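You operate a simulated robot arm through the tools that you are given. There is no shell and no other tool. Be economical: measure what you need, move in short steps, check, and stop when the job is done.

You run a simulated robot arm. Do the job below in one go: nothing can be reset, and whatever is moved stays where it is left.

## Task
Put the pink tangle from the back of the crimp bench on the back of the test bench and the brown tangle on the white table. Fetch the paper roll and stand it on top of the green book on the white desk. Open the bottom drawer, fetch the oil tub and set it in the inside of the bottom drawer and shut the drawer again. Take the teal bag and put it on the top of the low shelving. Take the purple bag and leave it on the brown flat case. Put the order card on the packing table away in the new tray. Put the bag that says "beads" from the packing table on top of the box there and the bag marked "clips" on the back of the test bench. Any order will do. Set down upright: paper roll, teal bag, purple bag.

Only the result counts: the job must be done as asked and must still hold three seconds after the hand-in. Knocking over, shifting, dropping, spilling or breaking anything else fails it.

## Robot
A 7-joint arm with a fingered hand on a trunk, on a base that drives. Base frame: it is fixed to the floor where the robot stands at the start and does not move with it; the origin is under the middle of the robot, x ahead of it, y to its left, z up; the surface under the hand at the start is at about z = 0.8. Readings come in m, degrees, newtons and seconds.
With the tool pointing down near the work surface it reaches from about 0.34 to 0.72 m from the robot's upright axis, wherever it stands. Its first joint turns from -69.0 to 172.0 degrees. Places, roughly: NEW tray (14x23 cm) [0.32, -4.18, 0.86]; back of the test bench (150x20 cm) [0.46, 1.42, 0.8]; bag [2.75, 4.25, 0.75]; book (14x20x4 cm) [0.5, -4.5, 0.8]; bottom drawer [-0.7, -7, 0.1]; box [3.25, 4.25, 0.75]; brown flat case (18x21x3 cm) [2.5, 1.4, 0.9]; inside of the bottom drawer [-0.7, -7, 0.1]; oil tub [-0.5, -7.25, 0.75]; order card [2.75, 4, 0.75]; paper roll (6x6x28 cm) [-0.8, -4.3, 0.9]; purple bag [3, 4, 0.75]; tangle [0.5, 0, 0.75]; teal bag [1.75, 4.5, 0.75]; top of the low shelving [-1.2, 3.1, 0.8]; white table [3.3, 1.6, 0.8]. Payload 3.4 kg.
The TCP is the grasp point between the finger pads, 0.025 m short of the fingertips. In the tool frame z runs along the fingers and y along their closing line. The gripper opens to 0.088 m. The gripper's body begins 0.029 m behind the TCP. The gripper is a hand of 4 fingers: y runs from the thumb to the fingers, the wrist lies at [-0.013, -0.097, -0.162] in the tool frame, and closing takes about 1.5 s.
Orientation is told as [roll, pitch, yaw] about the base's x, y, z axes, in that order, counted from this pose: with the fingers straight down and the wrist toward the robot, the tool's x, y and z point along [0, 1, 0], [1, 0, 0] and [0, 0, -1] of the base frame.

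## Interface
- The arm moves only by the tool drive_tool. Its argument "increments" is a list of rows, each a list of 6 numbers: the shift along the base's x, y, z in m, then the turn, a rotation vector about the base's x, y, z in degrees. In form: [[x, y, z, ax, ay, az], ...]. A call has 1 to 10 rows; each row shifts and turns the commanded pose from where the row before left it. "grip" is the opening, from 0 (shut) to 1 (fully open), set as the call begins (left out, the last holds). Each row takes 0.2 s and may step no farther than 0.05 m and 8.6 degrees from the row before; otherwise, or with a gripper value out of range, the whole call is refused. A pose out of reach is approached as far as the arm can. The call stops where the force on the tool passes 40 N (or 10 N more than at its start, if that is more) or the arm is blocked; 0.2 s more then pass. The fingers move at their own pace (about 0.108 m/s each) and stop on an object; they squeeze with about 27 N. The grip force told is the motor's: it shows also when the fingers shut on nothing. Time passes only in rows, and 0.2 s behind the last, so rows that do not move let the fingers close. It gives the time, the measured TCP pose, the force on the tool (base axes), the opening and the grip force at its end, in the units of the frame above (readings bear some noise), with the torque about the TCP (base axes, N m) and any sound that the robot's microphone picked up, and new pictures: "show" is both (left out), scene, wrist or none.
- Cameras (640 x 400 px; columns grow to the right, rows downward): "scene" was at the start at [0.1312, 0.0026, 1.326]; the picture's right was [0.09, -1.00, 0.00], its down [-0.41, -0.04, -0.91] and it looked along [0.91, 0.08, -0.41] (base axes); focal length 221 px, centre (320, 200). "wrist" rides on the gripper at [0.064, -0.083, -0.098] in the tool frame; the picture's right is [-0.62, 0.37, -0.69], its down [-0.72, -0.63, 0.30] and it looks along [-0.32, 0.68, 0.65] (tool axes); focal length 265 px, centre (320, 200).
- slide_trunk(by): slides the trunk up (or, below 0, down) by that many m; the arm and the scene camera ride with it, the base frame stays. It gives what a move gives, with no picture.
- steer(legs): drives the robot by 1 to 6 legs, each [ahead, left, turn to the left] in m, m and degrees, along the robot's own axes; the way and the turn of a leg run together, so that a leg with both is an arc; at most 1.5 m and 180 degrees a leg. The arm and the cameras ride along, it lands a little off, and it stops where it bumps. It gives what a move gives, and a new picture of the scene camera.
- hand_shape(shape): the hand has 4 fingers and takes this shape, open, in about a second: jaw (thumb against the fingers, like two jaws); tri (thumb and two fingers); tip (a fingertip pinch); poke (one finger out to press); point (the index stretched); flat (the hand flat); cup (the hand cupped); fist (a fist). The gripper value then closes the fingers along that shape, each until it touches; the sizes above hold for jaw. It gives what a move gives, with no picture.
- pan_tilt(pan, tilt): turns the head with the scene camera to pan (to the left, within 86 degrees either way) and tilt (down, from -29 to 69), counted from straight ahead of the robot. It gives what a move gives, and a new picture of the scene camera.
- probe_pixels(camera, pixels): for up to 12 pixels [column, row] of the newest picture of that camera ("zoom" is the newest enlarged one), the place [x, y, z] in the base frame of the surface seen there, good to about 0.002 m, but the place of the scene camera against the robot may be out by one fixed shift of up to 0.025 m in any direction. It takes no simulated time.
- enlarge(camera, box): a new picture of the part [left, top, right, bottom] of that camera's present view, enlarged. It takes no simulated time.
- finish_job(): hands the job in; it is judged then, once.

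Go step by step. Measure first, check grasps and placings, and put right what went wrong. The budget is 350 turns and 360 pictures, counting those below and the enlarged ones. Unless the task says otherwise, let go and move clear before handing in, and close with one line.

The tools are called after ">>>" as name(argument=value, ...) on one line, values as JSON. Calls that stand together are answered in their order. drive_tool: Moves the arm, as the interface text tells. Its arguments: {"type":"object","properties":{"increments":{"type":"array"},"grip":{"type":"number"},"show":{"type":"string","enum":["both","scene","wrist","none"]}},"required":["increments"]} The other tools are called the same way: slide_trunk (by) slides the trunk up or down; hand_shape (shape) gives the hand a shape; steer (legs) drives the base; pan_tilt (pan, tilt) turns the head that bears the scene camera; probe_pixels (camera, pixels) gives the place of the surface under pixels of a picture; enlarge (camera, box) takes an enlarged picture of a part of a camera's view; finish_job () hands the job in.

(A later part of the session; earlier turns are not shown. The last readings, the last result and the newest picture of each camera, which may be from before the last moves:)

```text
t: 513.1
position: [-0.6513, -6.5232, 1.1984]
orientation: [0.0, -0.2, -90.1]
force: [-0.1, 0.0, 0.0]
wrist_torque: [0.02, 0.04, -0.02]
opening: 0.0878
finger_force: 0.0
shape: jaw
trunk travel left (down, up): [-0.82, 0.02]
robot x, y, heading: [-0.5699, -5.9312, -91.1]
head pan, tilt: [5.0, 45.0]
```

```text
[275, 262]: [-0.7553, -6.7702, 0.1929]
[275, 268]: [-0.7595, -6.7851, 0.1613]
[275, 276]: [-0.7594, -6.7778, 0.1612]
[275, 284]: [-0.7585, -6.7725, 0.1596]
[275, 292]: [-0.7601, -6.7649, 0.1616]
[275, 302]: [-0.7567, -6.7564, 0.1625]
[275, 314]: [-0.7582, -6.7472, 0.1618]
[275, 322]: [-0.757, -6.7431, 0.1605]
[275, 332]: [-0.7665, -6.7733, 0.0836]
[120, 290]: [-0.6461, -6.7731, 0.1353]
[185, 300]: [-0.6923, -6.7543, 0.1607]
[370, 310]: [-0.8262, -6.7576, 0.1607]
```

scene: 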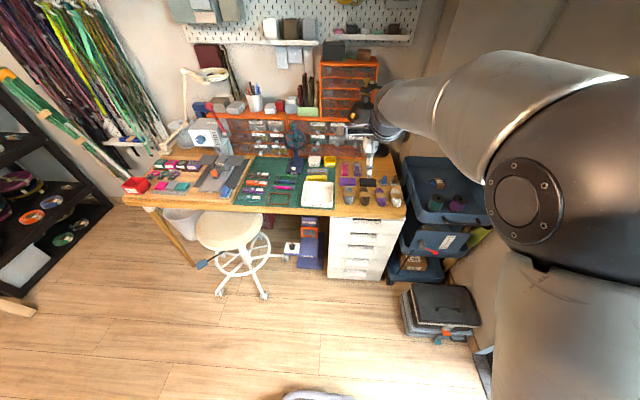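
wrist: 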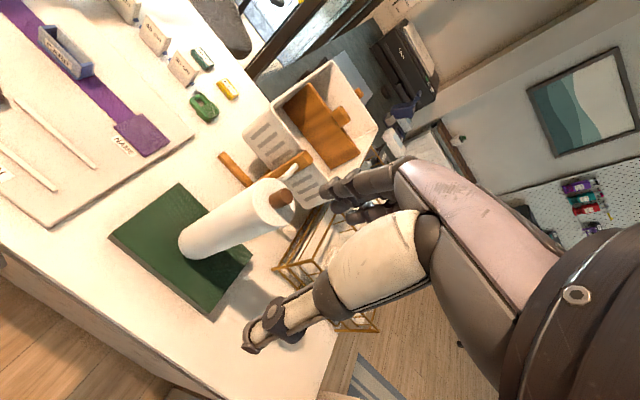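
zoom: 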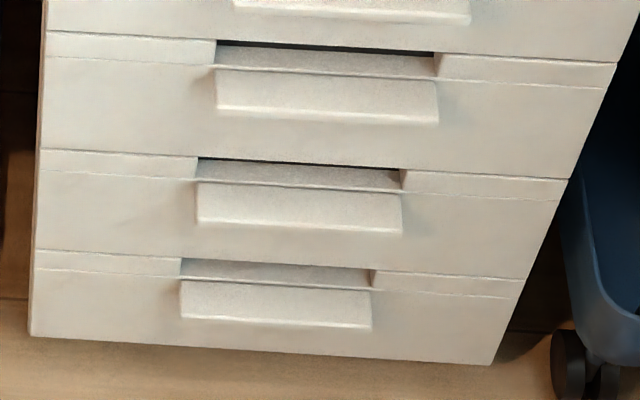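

The pull lip is a flat tab at true z≈0.147, projecting y -6.773…-6.743. An open drawer would keep me from reaching the tub, so first I fetch the tub and stage it near the bench's front edge. I lower the trunk and move in.

>>> slide_trunk(by=-0.25)

>>> steer(legs=[[0.3, 0.06, 1.2]])

>>> drive_tool(increments=[[0, -0.03, 0, 0, 0, 0]], show="wrist")

```text
t: 515.7
position: [-0.6511, -6.5226, 0.9481]
orientation: [-0.2, -0.1, -90.2]
force: [0.0, 0.5, -0.3]
wrist_torque: [0.01, -0.01, 0.0]
opening: 0.0875
finger_force: 0.1
shape: jaw
trunk travel left (down, up): [-0.57, 0.27]
robot x, y, heading: [-0.5691, -5.935, -91.0]
head pan, tilt: [5.0, 45.0]
```

```text
t: 517.7
position: [-0.5784, -6.8241, 0.9479]
orientation: [-0.1, -0.1, -88.7]
force: [0.9, -0.3, -1.0]
wrist_torque: [0.02, 0.0, 0.01]
opening: 0.0878
finger_force: 0.1
shape: jaw
trunk travel left (down, up): [-0.57, 0.27]
robot x, y, heading: [-0.5106, -6.2292, -89.7]
head pan, tilt: [5.0, 45.0]
```

scene: 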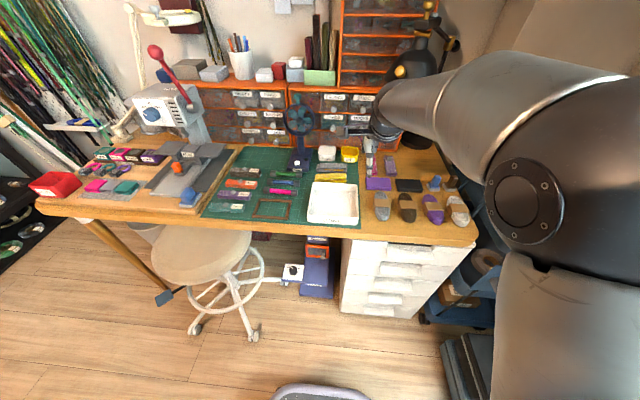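

```text
t: 518.1
position: [-0.578, -6.8562, 0.9468]
orientation: [-0.1, 0.0, -88.7]
force: [-0.6, -0.4, 0.4]
wrist_torque: [0.05, -0.01, 0.02]
opening: 0.0878
finger_force: 0.2
shape: jaw
trunk travel left (down, up): [-0.57, 0.27]
robot x, y, heading: [-0.5127, -6.2311, -89.8]
head pan, tilt: [5.0, 45.0]
```

wrist: 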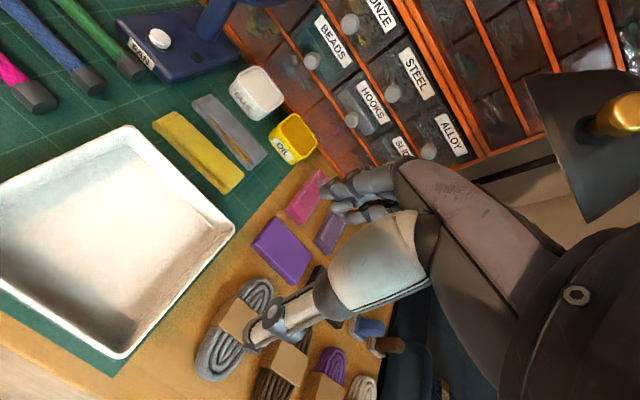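

>>> probe_pixels(camera="wrist", pixels=[[270, 135], [292, 113], [316, 130], [296, 162], [283, 155], [292, 140], [318, 155], [160, 320], [120, 370], [200, 290], [195, 380], [60, 350]])

>>> enlarge(camera="wrist", box=[180, 40, 400, 230])

```text
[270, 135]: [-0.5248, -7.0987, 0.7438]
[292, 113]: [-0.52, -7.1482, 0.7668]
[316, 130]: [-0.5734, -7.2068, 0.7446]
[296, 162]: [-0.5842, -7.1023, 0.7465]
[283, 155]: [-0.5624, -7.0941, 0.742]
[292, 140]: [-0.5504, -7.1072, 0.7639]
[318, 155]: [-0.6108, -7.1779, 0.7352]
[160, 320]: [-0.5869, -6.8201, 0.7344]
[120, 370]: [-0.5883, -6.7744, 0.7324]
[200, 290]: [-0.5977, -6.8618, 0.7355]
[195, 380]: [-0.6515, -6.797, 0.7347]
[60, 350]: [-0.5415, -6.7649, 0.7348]
```

```text
2.11 times, centred on (290, 135) of wrist
```

zoom: 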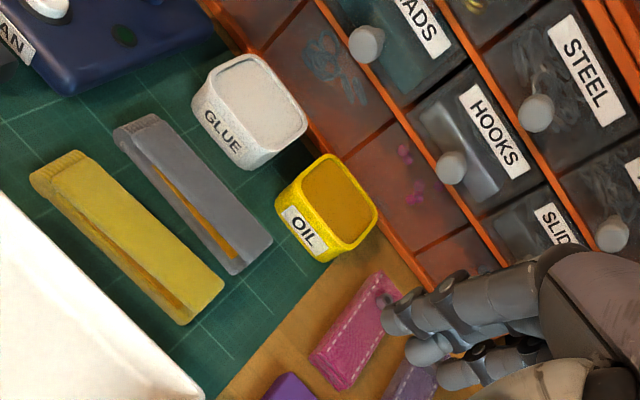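

>>> probe_pixels(camera="zoom", pixels=[[330, 160], [372, 208], [345, 242], [282, 190], [325, 255], [280, 208], [302, 110], [295, 150], [262, 160], [450, 170], [430, 255], [380, 150]])

```text
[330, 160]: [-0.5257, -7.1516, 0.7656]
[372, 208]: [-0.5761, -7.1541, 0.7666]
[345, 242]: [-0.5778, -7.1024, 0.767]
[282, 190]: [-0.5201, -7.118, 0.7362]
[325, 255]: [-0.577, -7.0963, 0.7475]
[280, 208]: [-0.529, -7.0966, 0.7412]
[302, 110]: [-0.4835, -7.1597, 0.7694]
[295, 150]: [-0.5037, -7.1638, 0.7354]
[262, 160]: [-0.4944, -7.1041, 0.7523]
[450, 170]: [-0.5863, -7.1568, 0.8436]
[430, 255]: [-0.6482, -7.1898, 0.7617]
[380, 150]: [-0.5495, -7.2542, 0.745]
```

Tub: x -0.525…-0.58, y -7.097…-7.155, top 0.767; organizer knobs behind reach y≈-7.157. I'll use a partly open hand tilted 15° back to clear the knobs. First move the base in.

>>> drive_tool(increments=[[0, 0, 0.04, 7.5, 0, 0], [0, 0, 0.03, 7.5, 0, 0]], grip=0.8, show="none")

```text
t: 518.7
position: [-0.5785, -6.8557, 1.0158]
orientation: [0.1, 15.0, -88.6]
force: [-0.6, -0.2, -0.2]
wrist_torque: [-0.02, 0.03, -0.05]
opening: 0.0704
finger_force: 0.0
shape: jaw
trunk travel left (down, up): [-0.57, 0.27]
robot x, y, heading: [-0.5094, -6.2289, -90.0]
head pan, tilt: [5.0, 45.0]
```

Wrong sense (fingers point back at me); I reverse it by 30°.

>>> drive_tool(increments=[[0, 0, 0, -7.5, 0, 0], [0, 0, 0, -7.5, 0, 0], [0, 0, 0, -7.5, 0, 0], [0, 0, 0, -7.5, 0, 0], [0, 0, 0, 0, 0, 0]], show="none")

>>> steer(legs=[[0.155, 0.022, 0.2]])

>>> drive_tool(increments=[[0, -0.03, 0, 0, 0, 0], [0, -0.03, -0.02, 0, 0, 0], [0, 0, 0, 0, 0, 0]], show="wrist")

```text
t: 519.9
position: [-0.5777, -6.8541, 1.0185]
orientation: [-0.6, -15.2, -88.6]
force: [-0.1, 0.9, -0.4]
wrist_torque: [-0.04, -0.01, -0.01]
opening: 0.0707
finger_force: 0.1
shape: jaw
trunk travel left (down, up): [-0.57, 0.27]
robot x, y, heading: [-0.516, -6.2314, -89.7]
head pan, tilt: [5.0, 45.0]
```

```text
t: 521.3
position: [-0.5521, -7.0096, 1.0191]
orientation: [-0.5, -15.1, -88.4]
force: [1.1, -0.7, -0.7]
wrist_torque: [0.02, 0.03, 0.01]
opening: 0.0708
finger_force: 0.0
shape: jaw
trunk travel left (down, up): [-0.57, 0.27]
robot x, y, heading: [-0.4905, -6.3864, -89.5]
head pan, tilt: [5.0, 45.0]
```

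scene: 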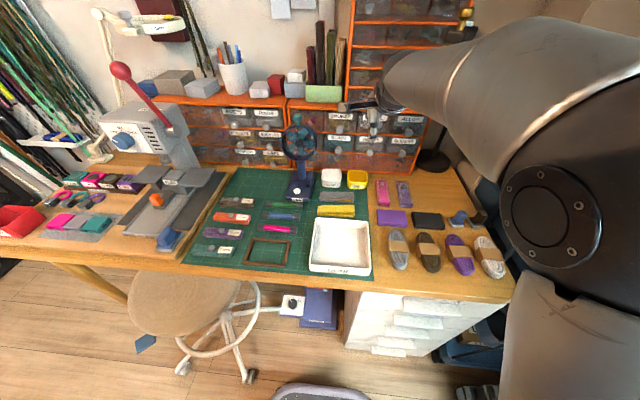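

```text
t: 522.1
position: [-0.5518, -7.0704, 0.9989]
orientation: [-0.5, -15.1, -88.4]
force: [0.4, -0.9, 0.6]
wrist_torque: [-0.02, 0.0, 0.0]
opening: 0.0706
finger_force: 0.1
shape: jaw
trunk travel left (down, up): [-0.57, 0.27]
robot x, y, heading: [-0.4867, -6.388, -89.6]
head pan, tilt: [5.0, 45.0]
```

wrist: 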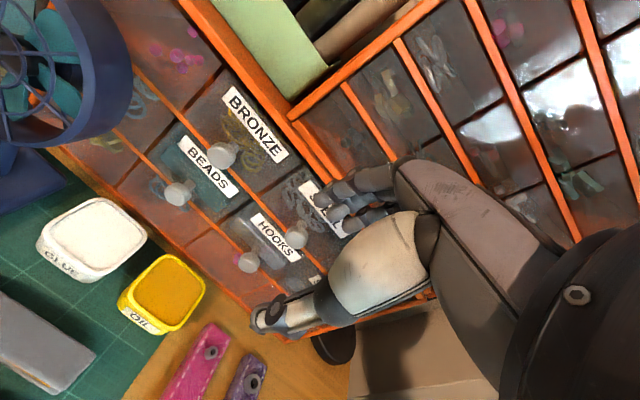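

I tilt 7° more, then come down in front of the knobs and slide in below them.

>>> drive_tool(increments=[[0, 0.0, 0, -7, 0, 0], [0, -0.01, -0.04, 0, 0, 0], [0, -0.01, -0.04, 0, 0, 0], [0, 0, -0.04, 0, 0, 0], [0, 0, -0.04, 0, 0, 0], [0, 0, 0, 0, 0, 0]], show="wrist")

```text
t: 523.5
position: [-0.5543, -7.0889, 0.8377]
orientation: [-0.7, -22.1, -88.3]
force: [-0.7, -0.6, 0.3]
wrist_torque: [0.01, 0.01, -0.03]
opening: 0.0708
finger_force: 0.1
shape: jaw
trunk travel left (down, up): [-0.57, 0.27]
robot x, y, heading: [-0.4863, -6.3856, -89.6]
head pan, tilt: [5.0, 45.0]
```

wrist: 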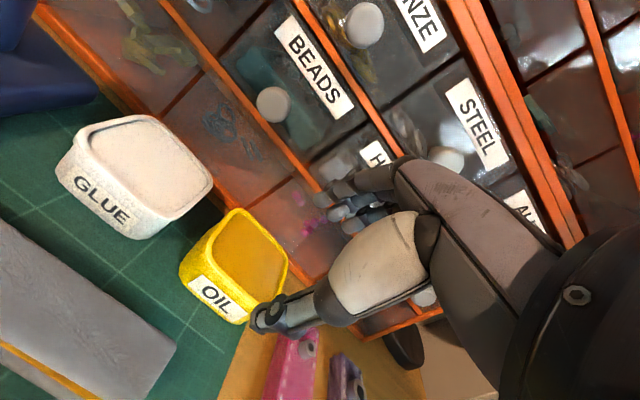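

>>> drive_tool(increments=[[0.001, -0.012, -0.02, 0, 0, 0], [0.001, -0.02, -0.017, 0, 0, 0], [0, 0, 0, 0, 0, 0]], show="wrist")

```text
t: 524.3
position: [-0.5504, -7.1209, 0.7995]
orientation: [-0.7, -22.0, -88.2]
force: [5.2, 5.9, -2.7]
wrist_torque: [-0.01, 0.09, 0.08]
opening: 0.0706
finger_force: 0.1
shape: jaw
trunk travel left (down, up): [-0.57, 0.27]
robot x, y, heading: [-0.4903, -6.3849, -89.6]
head pan, tilt: [5.0, 45.0]
```

wrist: 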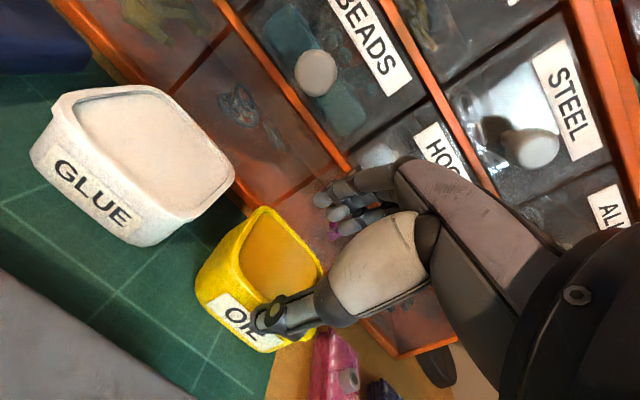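

The finger brushes a knob (force +x, +y). I back out, shift 11 mm left, and try again.

>>> drive_tool(increments=[[0.004, 0.015, 0, 0, 0, 0], [0.008, 0, 0, 0, 0, 0], [0, -0.009, -0.002, 0, 0, 0], [0, 0, 0, 0, 0, 0]], show="wrist")

```text
t: 525.3
position: [-0.5383, -7.1147, 0.7987]
orientation: [-0.7, -22.2, -88.4]
force: [0.3, -0.4, 0.6]
wrist_torque: [0.01, 0.02, -0.02]
opening: 0.0705
finger_force: 0.0
shape: jaw
trunk travel left (down, up): [-0.57, 0.27]
robot x, y, heading: [-0.4894, -6.3868, -89.8]
head pan, tilt: [5.0, 45.0]
```

wrist: 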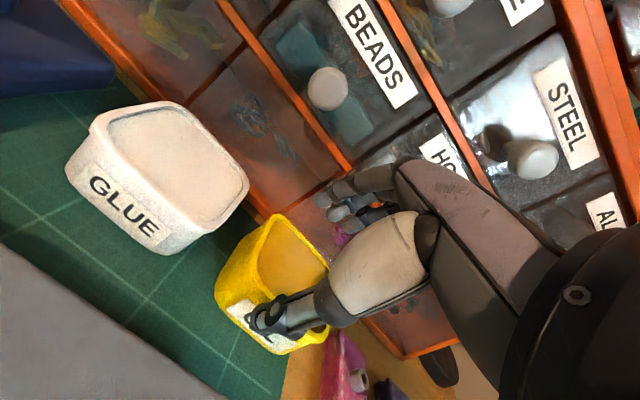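

>>> drive_tool(increments=[[0, -0.006, -0.004, 0, 0, 0], [0, -0.004, -0.008, 0, 0, 0], [0, 0, 0, 0, 0, 0]], show="none")

```text
t: 526.1
position: [-0.5397, -7.1225, 0.7865]
orientation: [-0.7, -22.2, -88.4]
force: [0.3, 1.0, 1.0]
wrist_torque: [0.06, 0.01, 0.01]
opening: 0.0708
finger_force: 0.1
shape: jaw
trunk travel left (down, up): [-0.57, 0.27]
robot x, y, heading: [-0.4897, -6.3874, -89.6]
head pan, tilt: [5.0, 45.0]
```

>>> drive_tool(increments=[[0, -0.001, -0.01, 0, 0, 0], [0, -0.001, -0.009, 0, 0, 0], [0, 0, -0.003, 0, 0, 0], [0, 0, 0, 0, 0, 0]], show="wrist")

```text
t: 527.1
position: [-0.5389, -7.1245, 0.7751]
orientation: [-0.8, -23.1, -88.3]
force: [0.3, 5.8, 34.9]
wrist_torque: [1.46, -0.04, -0.01]
opening: 0.0696
finger_force: 0.1
shape: jaw
trunk travel left (down, up): [-0.57, 0.27]
robot x, y, heading: [-0.4864, -6.3838, -89.6]
head pan, tilt: [5.0, 45.0]
```

wrist: 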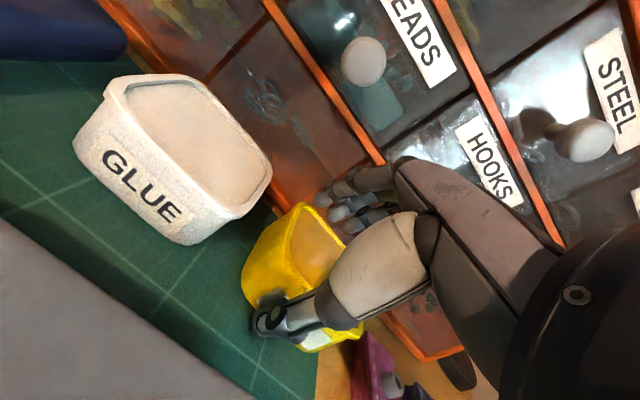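

The tilt puts the thumb on the bench while the fingers are still at rim height. I rise, reduce the tilt to ~5°, and retry from this lateral position.

>>> drive_tool(increments=[[0, 0.002, 0.012, 0, 0, 0], [0, 0.002, 0.012, 0, 0, 0], [0, 0.002, 0, 6, 0, 0], [0, 0, 0, 6, 0, 0], [0, 0, 0, 5, 0, 0], [0, 0, 0, 0, 0, 0]], show="wrist")

```text
t: 528.5
position: [-0.541, -7.1202, 0.7893]
orientation: [-0.3, -5.1, -88.4]
force: [0.5, 0.3, 0.1]
wrist_torque: [-0.01, 0.0, 0.0]
opening: 0.0703
finger_force: 0.1
shape: jaw
trunk travel left (down, up): [-0.57, 0.27]
robot x, y, heading: [-0.4888, -6.3887, -89.3]
head pan, tilt: [5.0, 45.0]
```

wrist: 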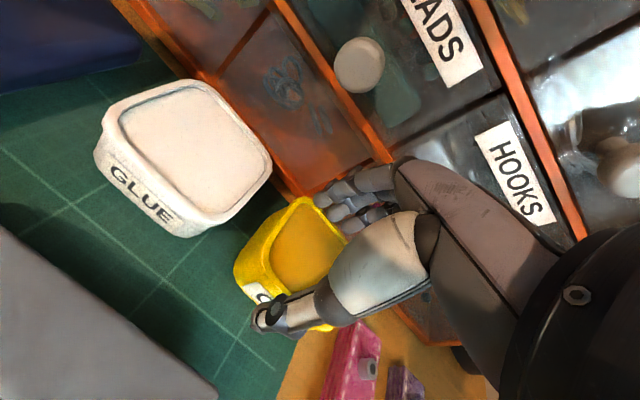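

No contact now. I centre and descend.

>>> drive_tool(increments=[[-0.002, -0.005, 0, 0, 0, 0], [0, 0, -0.01, 0, 0, 0], [0, 0, -0.01, 0, 0, 0], [0, 0, -0.005, 0, 0, 0], [0, 0, 0, 0, 0, 0]], show="wrist")

```text
t: 529.7
position: [-0.5422, -7.126, 0.7656]
orientation: [-0.2, -5.2, -88.5]
force: [-0.7, -1.1, 1.8]
wrist_torque: [-0.08, -0.01, 0.01]
opening: 0.0704
finger_force: 0.1
shape: jaw
trunk travel left (down, up): [-0.57, 0.27]
robot x, y, heading: [-0.4892, -6.3867, -89.4]
head pan, tilt: [5.0, 45.0]
```

wrist: 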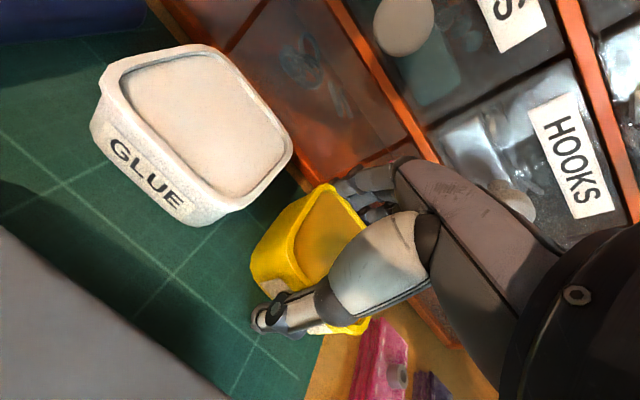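

The tub is between thumb and fingers. I close.

>>> drive_tool(increments=[[0, 0, -0.001, 0, 0, 0], [0, 0, 0, 0, 0, 0], [0, 0, 0, 0, 0, 0], [0, 0, 0, 0, 0, 0], [0, 0, 0, 0, 0, 0], [0, 0, 0, 0, 0, 0]], grip=0, show="wrist")

```text
t: 531.1
position: [-0.5427, -7.1263, 0.7639]
orientation: [-0.2, -5.2, -88.4]
force: [-0.5, 0.4, 0.7]
wrist_torque: [0.13, 0.0, 0.02]
opening: 0.0603
finger_force: 26.9
shape: jaw
trunk travel left (down, up): [-0.57, 0.27]
robot x, y, heading: [-0.4908, -6.3888, -89.5]
head pan, tilt: [5.0, 45.0]
```

wrist: 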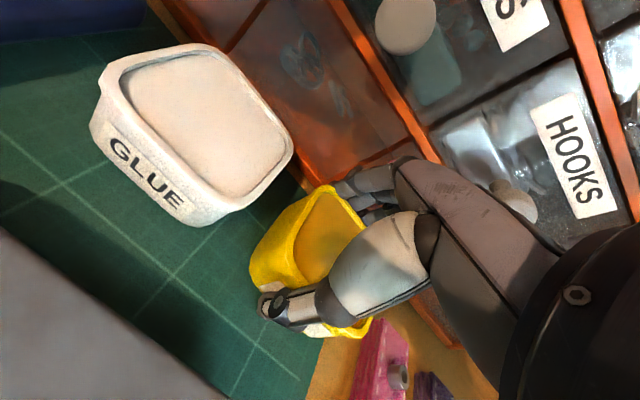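

Gripped at 60 mm. I lift gently and back away from the knobs, keeping the tub level.

>>> drive_tool(increments=[[0, 0, 0.008, 0, 0, 0], [0, 0.005, 0.012, 0, 0, 0], [0, 0.02, 0.012, 0, 0, 0], [0, 0.03, 0.02, 0, 0, 0], [0, 0.03, 0.03, 0, 0, 0], [0, 0.03, 0.03, 0, 0, 0], [0, 0.04, 0.02, 0, 0, 0], [0, 0.04, 0, 0, 0, 0], [0, 0, 0, 0, 0, 0]], show="both")

```text
t: 533.1
position: [-0.5406, -6.9297, 0.8952]
orientation: [-0.1, -5.0, -88.5]
force: [0.1, -0.1, -2.7]
wrist_torque: [0.02, -0.02, 0.01]
opening: 0.0599
finger_force: 27.1
shape: jaw
trunk travel left (down, up): [-0.57, 0.27]
robot x, y, heading: [-0.4885, -6.3861, -89.4]
head pan, tilt: [5.0, 45.0]
```

scene: 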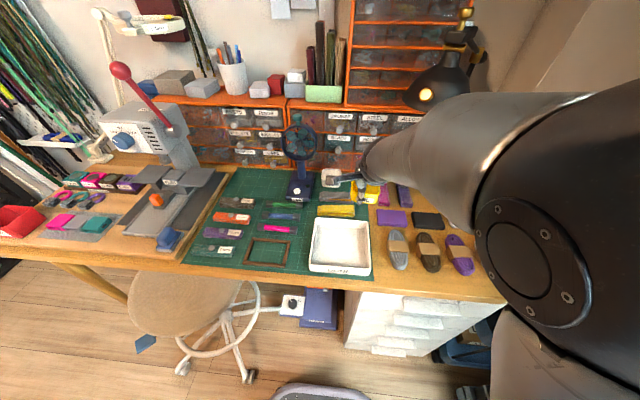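
wrist: 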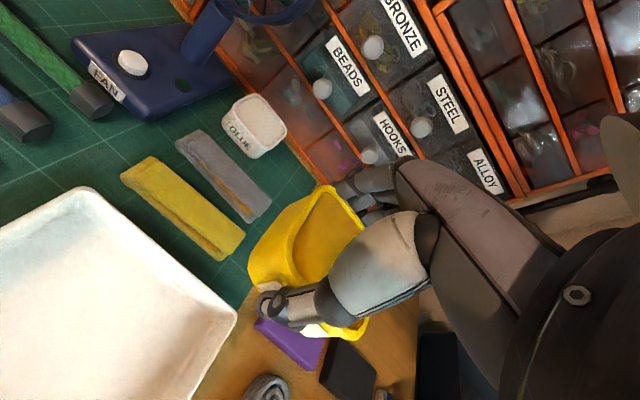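

>>> probe_pixels(camera="scene", pixels=[[297, 255], [297, 265], [297, 275], [270, 264], [270, 268], [270, 276], [383, 285], [383, 270], [392, 268], [372, 270], [372, 250], [310, 268]])

>>> enlarge(camera="scene", box=[230, 200, 430, 320])

```text
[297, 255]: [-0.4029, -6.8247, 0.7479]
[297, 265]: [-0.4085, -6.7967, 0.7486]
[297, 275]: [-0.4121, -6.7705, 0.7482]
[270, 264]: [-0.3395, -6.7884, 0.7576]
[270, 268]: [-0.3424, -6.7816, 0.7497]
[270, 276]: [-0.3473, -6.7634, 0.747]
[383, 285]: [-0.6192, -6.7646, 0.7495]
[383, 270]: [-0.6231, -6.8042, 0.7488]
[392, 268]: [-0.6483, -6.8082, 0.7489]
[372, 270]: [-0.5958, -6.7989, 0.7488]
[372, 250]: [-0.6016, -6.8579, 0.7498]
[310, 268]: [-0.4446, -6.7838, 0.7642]
```

```text
3.20 times, centred on (330, 260) of scene
```

zoom: 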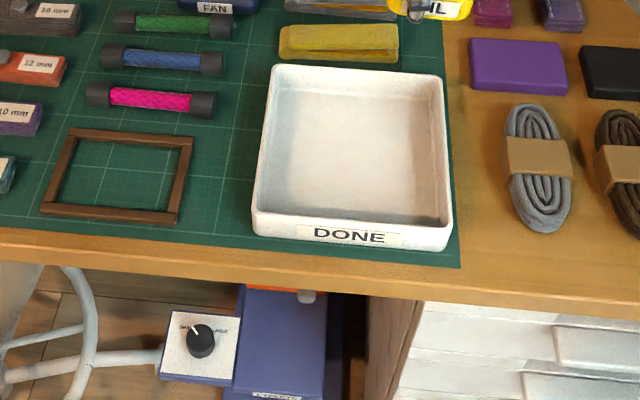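

The strip in front of the ropes is free (y -6.76…-6.82). I'll stage the tub there with the hand turned 90° so the fingers sit left/right of it. I back off a bit and rotate.

>>> steer(legs=[[-0.22, -0.1, 0]])

>>> drive_tool(increments=[[0, 0, 0, 4.5, 0, 0], [0, 0, 0, 0, 0, -8.5], [0, 0, 0, 0, 0, -8.5], [0, 0, 0, 0, 0, -8.5], [0, 0, 0, 0, 0, -8.5], [0, 0, 0, 0, 0, -8.5], [0, 0, 0, 0, 0, -8.5], [0, 0, 0, 0, 0, -8.5], [0, 0, 0, 0, 0, -8.5], [0, 0, 0, 0, 0, -8.5]], show="none")

```text
t: 534.9
position: [-0.6419, -6.7124, 0.8948]
orientation: [-0.2, -5.1, -88.6]
force: [0.0, 0.3, -3.4]
wrist_torque: [-0.02, -0.02, -0.02]
opening: 0.0597
finger_force: 27.1
shape: jaw
trunk travel left (down, up): [-0.57, 0.27]
robot x, y, heading: [-0.5875, -6.1695, -89.7]
head pan, tilt: [5.0, 45.0]
```

scene: 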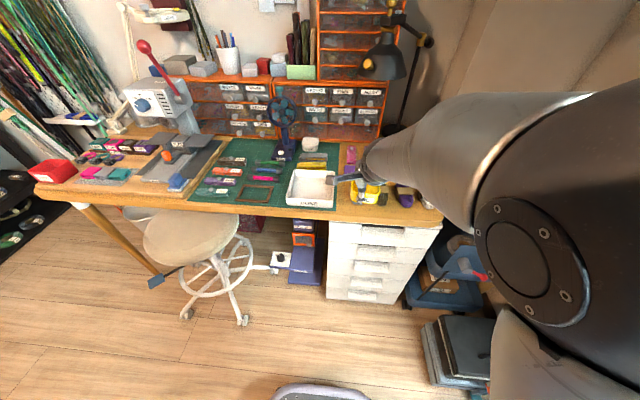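

```text
t: 537.1
position: [-0.6567, -6.7166, 0.908]
orientation: [1.5, 2.8, -167.4]
force: [0.8, 0.1, -3.2]
wrist_torque: [-0.02, -0.02, -0.02]
opening: 0.0601
finger_force: 26.9
shape: jaw
trunk travel left (down, up): [-0.57, 0.27]
robot x, y, heading: [-0.5925, -6.167, -89.7]
head pan, tilt: [5.0, 45.0]
```

The tub must keep the tilt it was gripped with (pitch -5). I restore that and finish the yaw.

>>> drive_tool(increments=[[0, 0, 0, 0, 8, 0], [0, 0, 0, 0, 0, -8], [0, 0, 0, 0, 0, 0]], show="wrist")

```text
t: 537.9
position: [-0.6595, -6.7155, 0.9006]
orientation: [-1.8, -5.4, -175.6]
force: [0.2, -0.3, -3.7]
wrist_torque: [-0.02, -0.02, -0.03]
opening: 0.06
finger_force: 27.2
shape: jaw
trunk travel left (down, up): [-0.57, 0.27]
robot x, y, heading: [-0.5865, -6.1689, -89.6]
head pan, tilt: [5.0, 45.0]
```

wrist: 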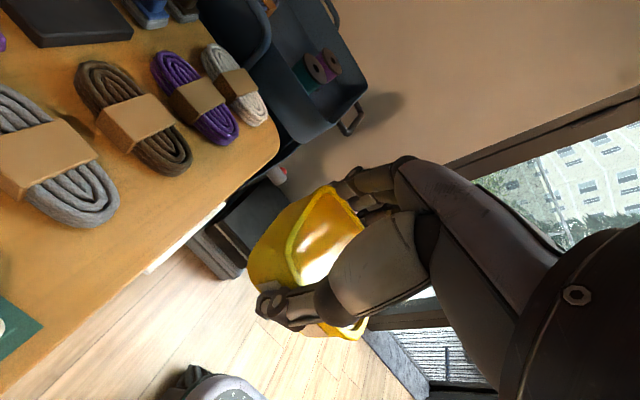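

>>> probe_pixels(camera="wrist", pixels=[[80, 230], [112, 222], [180, 172], [120, 240], [150, 260], [60, 300], [100, 300], [40, 322], [200, 180], [230, 190]])

```text
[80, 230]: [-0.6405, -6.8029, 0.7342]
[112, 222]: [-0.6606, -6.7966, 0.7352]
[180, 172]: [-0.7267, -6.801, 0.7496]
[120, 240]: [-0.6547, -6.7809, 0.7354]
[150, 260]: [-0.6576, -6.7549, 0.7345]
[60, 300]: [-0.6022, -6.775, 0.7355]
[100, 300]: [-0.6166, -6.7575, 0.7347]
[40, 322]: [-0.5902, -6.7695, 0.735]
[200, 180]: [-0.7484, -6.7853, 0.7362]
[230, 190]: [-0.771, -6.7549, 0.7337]
```

>>> probe_pixels(camera="wrist", pixels=[[152, 268], [150, 275], [120, 300], [105, 310], [60, 340], [140, 215], [150, 200], [130, 225]])

```text
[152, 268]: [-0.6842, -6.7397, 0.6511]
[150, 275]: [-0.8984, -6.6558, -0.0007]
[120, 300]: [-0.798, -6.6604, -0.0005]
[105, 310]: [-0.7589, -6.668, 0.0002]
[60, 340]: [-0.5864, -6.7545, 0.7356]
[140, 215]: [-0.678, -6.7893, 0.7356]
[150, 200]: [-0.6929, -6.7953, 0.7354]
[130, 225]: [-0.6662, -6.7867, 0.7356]
```

Bench edge is y≈-6.75, rope ends at -6.80. I set the tub with TCP at (-0.665, -6.779).

>>> drive_tool(increments=[[-0.003, -0.032, -0.02, 0, 0, 0], [-0.003, -0.032, -0.03, 0, 0, 0], [0, 0, -0.04, 0, 0, 0], [0, 0, -0.025, 0, 0, 0], [0, 0, 0, 0, 0, 0]], show="wrist")

```text
t: 539.1
position: [-0.6476, -6.7747, 0.7809]
orientation: [-2.2, -8.3, -173.0]
force: [-0.5, -0.5, -2.7]
wrist_torque: [-0.05, 0.04, 0.0]
opening: 0.0598
finger_force: 26.7
shape: jaw
trunk travel left (down, up): [-0.57, 0.27]
robot x, y, heading: [-0.5883, -6.1681, -89.7]
head pan, tilt: [5.0, 45.0]
```

wrist: 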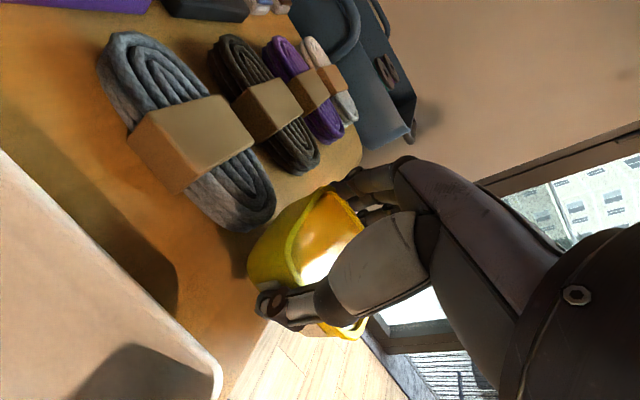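

>>> steer(legs=[[0, -0.02, 0]])

>>> drive_tool(increments=[[0, -0.003, -0.008, 0, 0, 0], [0, 0, 0, 0, 0, 0]], show="wrist")

```text
t: 539.9
position: [-0.6676, -6.7756, 0.7816]
orientation: [-2.2, -8.2, -173.0]
force: [-0.1, -0.2, -3.6]
wrist_torque: [-0.03, -0.05, 0.01]
opening: 0.0602
finger_force: 26.7
shape: jaw
trunk travel left (down, up): [-0.57, 0.27]
robot x, y, heading: [-0.6066, -6.1678, -89.7]
head pan, tilt: [5.0, 45.0]
```

scene: 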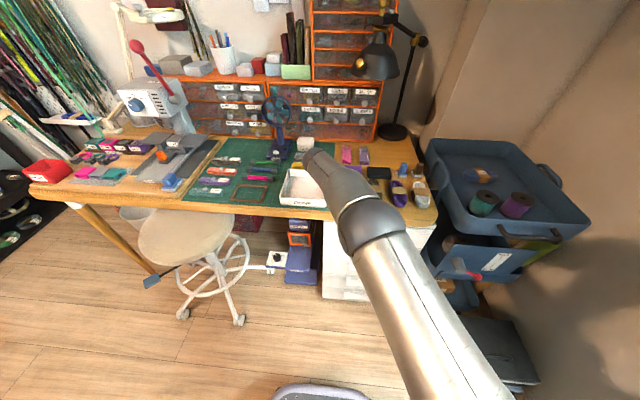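

```text
t: 540.5
position: [-0.6672, -6.7778, 0.7732]
orientation: [-2.2, -8.4, -173.0]
force: [-0.7, -0.7, -2.1]
wrist_torque: [-0.07, -0.03, 0.01]
opening: 0.0596
finger_force: 26.5
shape: jaw
trunk travel left (down, up): [-0.57, 0.27]
robot x, y, heading: [-0.6051, -6.17, -90.0]
head pan, tilt: [5.0, 45.0]
```

wrist: 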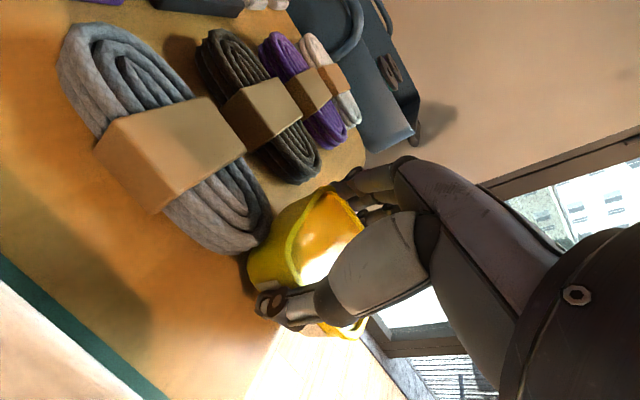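

>>> drive_tool(increments=[[0.0, 0.002, -0.003, 0, 0, 0], [0, 0, -0.003, 0, 0, 0], [0, 0, 0, 0, 0, 0]], show="none")

```text
t: 541.3
position: [-0.6672, -6.7774, 0.7681]
orientation: [-2.2, -8.4, -173.0]
force: [-0.1, -0.3, -2.9]
wrist_torque: [-0.04, -0.01, 0.04]
opening: 0.0598
finger_force: 26.7
shape: jaw
trunk travel left (down, up): [-0.57, 0.27]
robot x, y, heading: [-0.6094, -6.1701, -89.8]
head pan, tilt: [5.0, 45.0]
```

>>> drive_tool(increments=[[0.0, 0, -0.003, 0, 0, 0], [0, 0, 0, 0, 0, 0]], show="none")

```text
t: 541.9
position: [-0.6669, -6.775, 0.7653]
orientation: [-1.9, -8.4, -173.0]
force: [-1.1, -0.2, 6.1]
wrist_torque: [-0.01, -0.27, -0.03]
opening: 0.0597
finger_force: 26.9
shape: jaw
trunk travel left (down, up): [-0.57, 0.27]
robot x, y, heading: [-0.6071, -6.1661, -89.7]
head pan, tilt: [5.0, 45.0]
```

Touching. I open gently (partially) and check.

>>> drive_tool(increments=[[0, 0, 0, 0, 0, 0], [0, 0, 0, 0, 0, 0], [0, 0, 0, 0, 0, 0]], grip=0.82, show="wrist")

```text
t: 542.7
position: [-0.667, -6.7749, 0.7656]
orientation: [-2.1, -8.4, -173.0]
force: [-2.9, -1.9, 11.3]
wrist_torque: [-0.05, -0.36, -0.09]
opening: 0.0708
finger_force: 0.0
shape: jaw
trunk travel left (down, up): [-0.57, 0.27]
robot x, y, heading: [-0.6108, -6.1697, -89.7]
head pan, tilt: [5.0, 45.0]
```

wrist: 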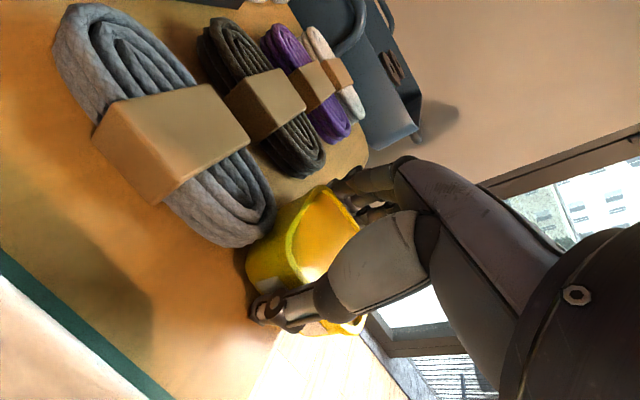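

>>> drive_tool(increments=[[0, 0, 0.006, 0, 0, 0], [0, 0, 0.012, 0, 0, 0], [0, 0, 0, 0, 0, 0]], grip=0.95, show="wrist")

```text
t: 543.5
position: [-0.6673, -6.7762, 0.7823]
orientation: [-2.3, -8.4, -172.9]
force: [-0.4, 0.6, 0.4]
wrist_torque: [-0.01, -0.01, 0.01]
opening: 0.0832
finger_force: 0.1
shape: jaw
trunk travel left (down, up): [-0.57, 0.27]
robot x, y, heading: [-0.606, -6.1629, -89.6]
head pan, tilt: [5.0, 45.0]
```

wrist: 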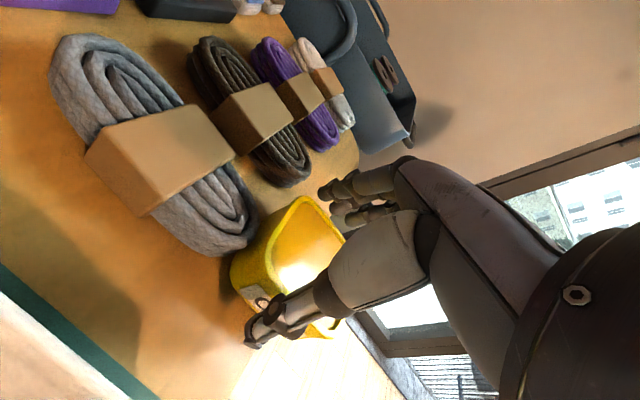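

Tub is standing. I rise clear and verify its position.

>>> drive_tool(increments=[[0, 0, 0.04, 0, 0, 0], [0, 0, 0.045, 0, 0, 0], [0, 0.02, 0.045, 0, 0, 0], [0, 0.02, 0.02, 0, 0, 0]], show="wrist")

```text
t: 544.5
position: [-0.6821, -6.7397, 0.9177]
orientation: [-3.9, -7.5, -174.3]
force: [0.3, -0.5, -1.0]
wrist_torque: [-0.02, 0.01, -0.02]
opening: 0.0829
finger_force: 0.1
shape: jaw
trunk travel left (down, up): [-0.57, 0.27]
robot x, y, heading: [-0.6094, -6.1721, -89.4]
head pan, tilt: [5.0, 45.0]
```

wrist: 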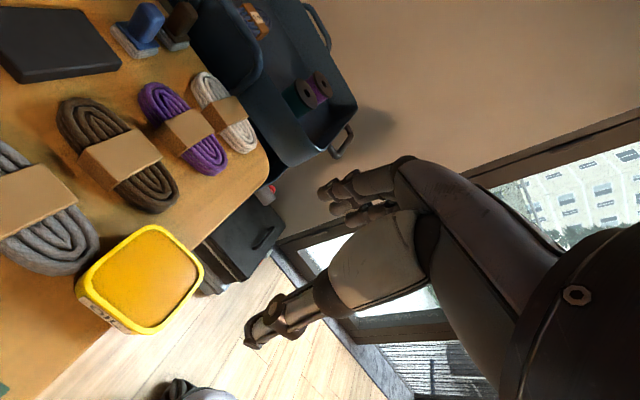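

>>> probe_pixels(camera="wrist", pixels=[[150, 230], [200, 270], [150, 325], [85, 280], [140, 280], [110, 310], [80, 300]])

```text
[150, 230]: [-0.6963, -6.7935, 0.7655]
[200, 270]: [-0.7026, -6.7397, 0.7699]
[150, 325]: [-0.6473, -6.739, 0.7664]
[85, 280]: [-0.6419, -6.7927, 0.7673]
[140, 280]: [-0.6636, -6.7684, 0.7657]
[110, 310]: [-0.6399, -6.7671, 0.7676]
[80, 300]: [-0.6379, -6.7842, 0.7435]
```

Tub staged at (-0.671, -6.767), level. Now I restore the hand's yaw, back off, and lower the trunk for the drawer.

>>> drive_tool(increments=[[0, 0.02, 0.03, 0, 0, 8.5], [0, 0.02, 0.02, 0, 0, 8.5], [0, 0, 0, 0, 0, 8.5], [0, 0, 0, 0, 0, 8.5], [0, 0, 0, 0, 0, 8.5], [0, 0, 0, 0, 0, 8.5], [0, 0, 0, 0, 0, 8.5], [0, 0, 0, 0, 0, 8.5], [0, 0, 0, 0, 0, 8.5], [0, 0, 0, 0, 0, 8.5]], grip=1, show="none")

>>> steer(legs=[[-0.2, -0.06, 0]])

```text
t: 545.0
position: [-0.6832, -6.7073, 0.8383]
orientation: [-16.6, -3.3, -164.6]
force: [-0.3, 0.3, 0.4]
wrist_torque: [0.0, -0.03, 0.01]
opening: 0.0878
finger_force: 0.0
shape: jaw
trunk travel left (down, up): [-0.57, 0.27]
robot x, y, heading: [-0.6089, -6.1697, -89.6]
head pan, tilt: [5.0, 45.0]
stopped in row 2: the arm was blocked; the commanded pose is now the measured one
```

```text
t: 546.6
position: [-0.7443, -6.5071, 0.8392]
orientation: [-16.4, -3.2, -164.7]
force: [0.1, 0.0, -0.3]
wrist_torque: [-0.02, -0.02, -0.04]
opening: 0.0877
finger_force: 0.0
shape: jaw
trunk travel left (down, up): [-0.57, 0.27]
robot x, y, heading: [-0.6684, -5.9672, -89.5]
head pan, tilt: [5.0, 45.0]
```

scene: 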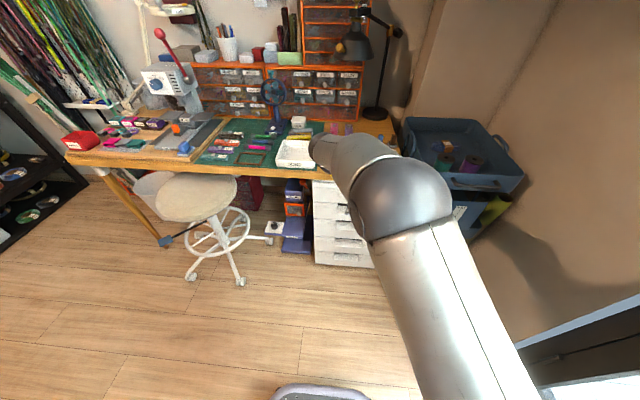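

>>> drive_tool(increments=[[0, 0, 0.045, 0, 0, 0], [0, -0.02, 0.045, 0, 0, 0], [0, -0.02, 0.03, 0, 0, 8.5], [0, -0.02, 0, 0, 0, 8.5], [0, 0, 0, 0, 0, 8.5], [0, 0, 0, 0, 0, 8.5], [0, 0, 0, 0, 0, 8.5], [0, 0, 0, 0, 0, 8.5], [0, 0, 0, 0, 0, 8.5], [0, 0, 0, 0, 0, 8.5]], show="scene")

>>> enlarge(camera="scene", box=[240, 110, 400, 270])

```text
t: 548.2
position: [-0.7624, -6.5639, 0.8628]
orientation: [-21.9, 5.9, -127.9]
force: [0.3, 0.1, -0.2]
wrist_torque: [0.02, -0.03, -0.01]
opening: 0.0875
finger_force: 0.1
shape: jaw
trunk travel left (down, up): [-0.57, 0.27]
robot x, y, heading: [-0.6672, -5.9675, -89.6]
head pan, tilt: [5.0, 45.0]
stopped in row 7: the arm was blocked; the commanded pose is now the measured one
```

scene: 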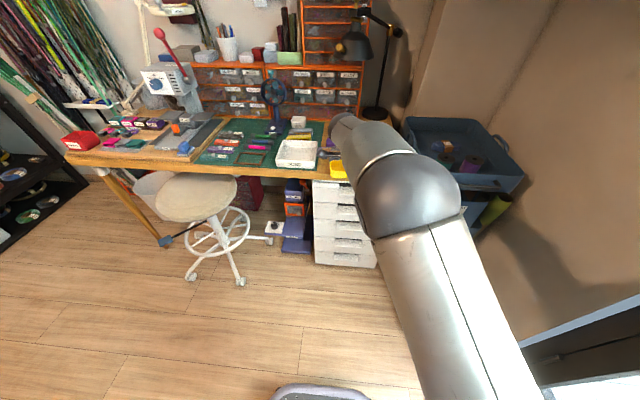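

```text
2.50 times, centred on (320, 190) of scene
```

zoom: 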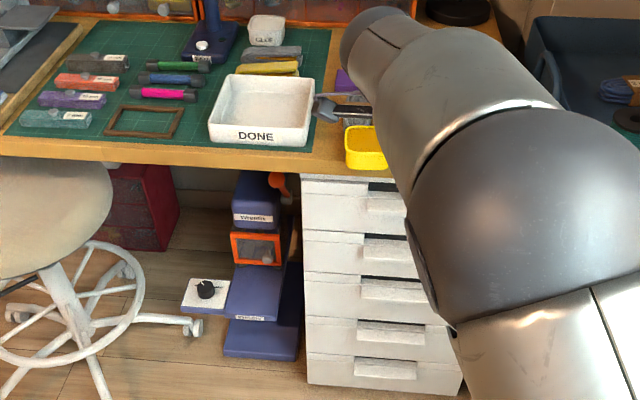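

>>> steer(legs=[[-0.15, 0, 0]])

>>> drive_tool(increments=[[0, 0, 0.03, -6, -4.6, 0], [0, 0, 0.03, -6, -4.6, 0], [0, 0, 0.03, -6, -4.6, 0], [0, 0, 0, 0, 0, 8], [0, 0, 0, 0, 0, 8], [0, 0, 0, 0, 0, 8], [0, 0, 0, 0, 0, 8], [0, 0, 0, 0, 0, 6], [0, 0, 0, 0, 0, 0]], show="none")

```text
t: 549.5
position: [-0.762, -6.4126, 0.8649]
orientation: [-21.8, 5.8, -127.9]
force: [-0.9, 0.3, -0.6]
wrist_torque: [0.0, -0.01, 0.01]
opening: 0.0877
finger_force: 0.0
shape: jaw
trunk travel left (down, up): [-0.57, 0.27]
robot x, y, heading: [-0.6664, -5.8221, -89.8]
head pan, tilt: [5.0, 45.0]
```

scene: 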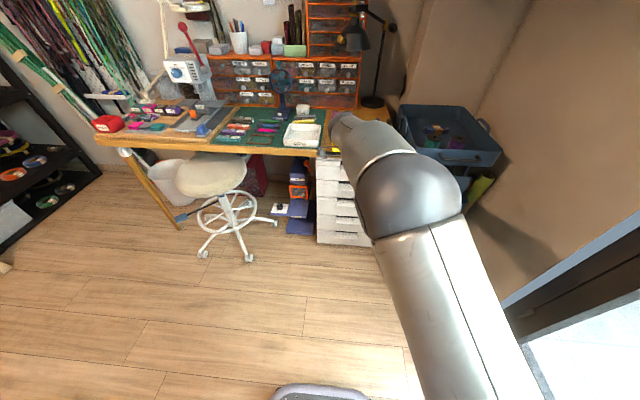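

```text
t: 551.5
position: [-0.7627, -6.4148, 0.9549]
orientation: [0.0, -0.2, -88.6]
force: [-0.8, 0.0, 0.6]
wrist_torque: [-0.02, -0.02, -0.01]
opening: 0.0875
finger_force: 0.0
shape: jaw
trunk travel left (down, up): [-0.57, 0.27]
robot x, y, heading: [-0.6711, -5.8223, -89.8]
head pan, tilt: [5.0, 45.0]
```

Pose restored. I slide the trunk down for the drawer.

>>> slide_trunk(by=-0.55)

>>> drive_tool(increments=[[0, 0, 0, -8, 0, 0], [0, 0, 0, -8, 0, 0], [0, 0, 0, -8, 0, 0], [0, 0, 0, -8, 0, 0], [0, 0, 0, -8, 0, 0], [0, 0, 0, -8, 0, 0], [0, 0, 0, 0, 0, 0]], show="both")

```text
refused: -0.55 is not a number from -0.4 to 0.4
```

```text
t: 553.1
position: [-0.7635, -6.4134, 0.9558]
orientation: [-1.2, -48.4, -88.3]
force: [0.3, -0.5, 0.4]
wrist_torque: [-0.01, -0.02, -0.01]
opening: 0.0878
finger_force: 0.1
shape: jaw
trunk travel left (down, up): [-0.57, 0.27]
robot x, y, heading: [-0.6687, -5.8193, -89.8]
head pan, tilt: [5.0, 45.0]
```

scene: 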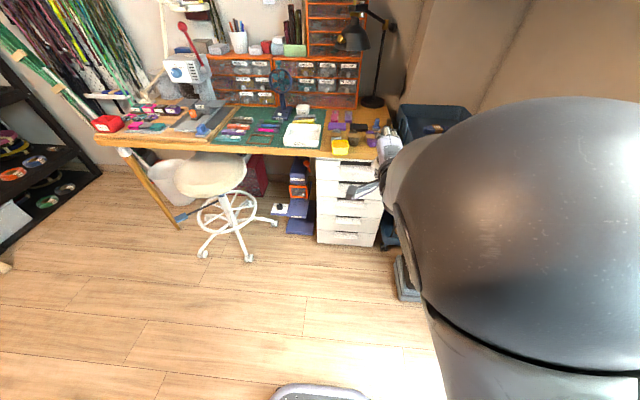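
wrist: 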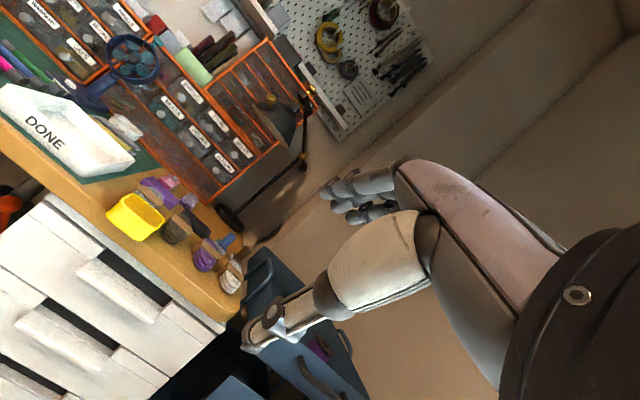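

Tilt of 48° works. Now lower the trunk in two steps.

>>> slide_trunk(by=-0.35)

>>> slide_trunk(by=-0.22)

>>> drive_tool(increments=[[0, 0, -0.03, 0, 0, 0], [0, 0, 0, 0, 0, 0]], show="both")

```text
t: 556.6
position: [-0.7622, -6.4143, 0.6048]
orientation: [-1.3, -48.3, -88.3]
force: [0.4, 0.4, 0.2]
wrist_torque: [-0.02, -0.04, 0.0]
opening: 0.0878
finger_force: 0.1
shape: jaw
trunk travel left (down, up): [-0.22, 0.62]
robot x, y, heading: [-0.6741, -5.82, -89.7]
head pan, tilt: [5.0, 45.0]
```

```text
t: 558.9
position: [-0.7627, -6.4151, 0.3848]
orientation: [-1.2, -48.2, -88.2]
force: [0.3, -0.5, 0.3]
wrist_torque: [0.0, 0.01, 0.0]
opening: 0.0874
finger_force: 0.0
shape: jaw
trunk travel left (down, up): [0.0, 0.84]
robot x, y, heading: [-0.6749, -5.8189, -89.7]
head pan, tilt: [5.0, 45.0]
```

```text
t: 559.5
position: [-0.7612, -6.4134, 0.3541]
orientation: [-1.2, -48.2, -88.3]
force: [0.0, 0.3, -0.3]
wrist_torque: [0.0, -0.01, 0.02]
opening: 0.0879
finger_force: 0.0
shape: jaw
trunk travel left (down, up): [0.0, 0.84]
robot x, y, heading: [-0.6724, -5.8179, -90.0]
head pan, tilt: [5.0, 45.0]
```

scene: 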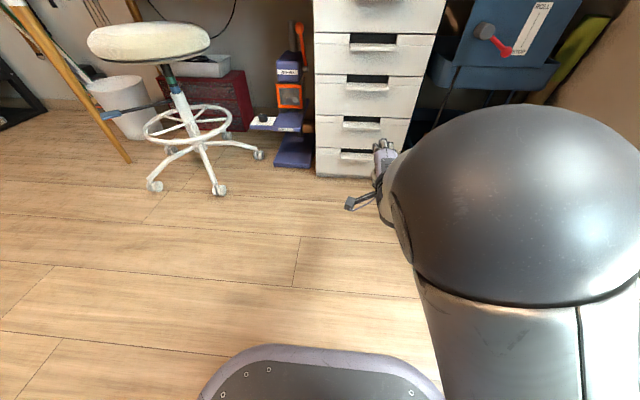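
wrist: 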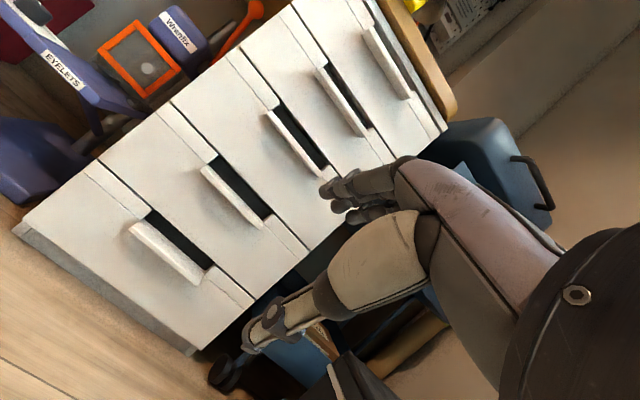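

I measure the bottom lip from the wrist view at (165,250), and the robot base's front in the scene view.

>>> probe_pixels(camera="wrist", pixels=[[133, 230], [200, 282], [165, 255], [150, 225], [205, 272], [160, 245], [185, 285], [120, 260], [175, 240], [180, 250], [150, 285], [240, 200]])

>>> probe_pixels(camera="scene", pixels=[[320, 348], [220, 380], [420, 380], [320, 360]])

>>> enlarge(camera="wrist", box=[90, 180, 250, 310])

```text
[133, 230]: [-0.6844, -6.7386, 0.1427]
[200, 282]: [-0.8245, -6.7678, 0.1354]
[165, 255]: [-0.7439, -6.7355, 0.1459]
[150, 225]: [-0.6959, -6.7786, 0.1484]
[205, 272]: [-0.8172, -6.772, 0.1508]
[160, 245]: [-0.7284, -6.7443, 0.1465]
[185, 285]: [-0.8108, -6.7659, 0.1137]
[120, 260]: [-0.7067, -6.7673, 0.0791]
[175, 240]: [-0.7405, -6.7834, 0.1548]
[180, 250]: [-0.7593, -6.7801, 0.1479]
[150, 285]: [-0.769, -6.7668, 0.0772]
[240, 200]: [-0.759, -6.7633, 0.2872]
```

```text
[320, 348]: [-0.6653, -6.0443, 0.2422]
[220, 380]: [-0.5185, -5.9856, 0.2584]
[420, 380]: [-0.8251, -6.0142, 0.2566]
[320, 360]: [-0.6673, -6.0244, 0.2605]
```

```text
3.08 times, centred on (170, 245) of wrist
```

zoom: 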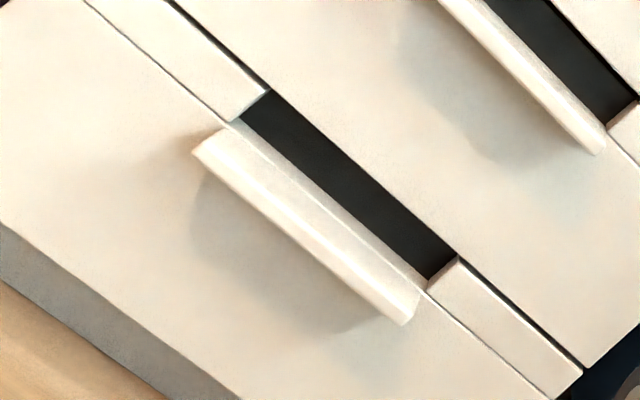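

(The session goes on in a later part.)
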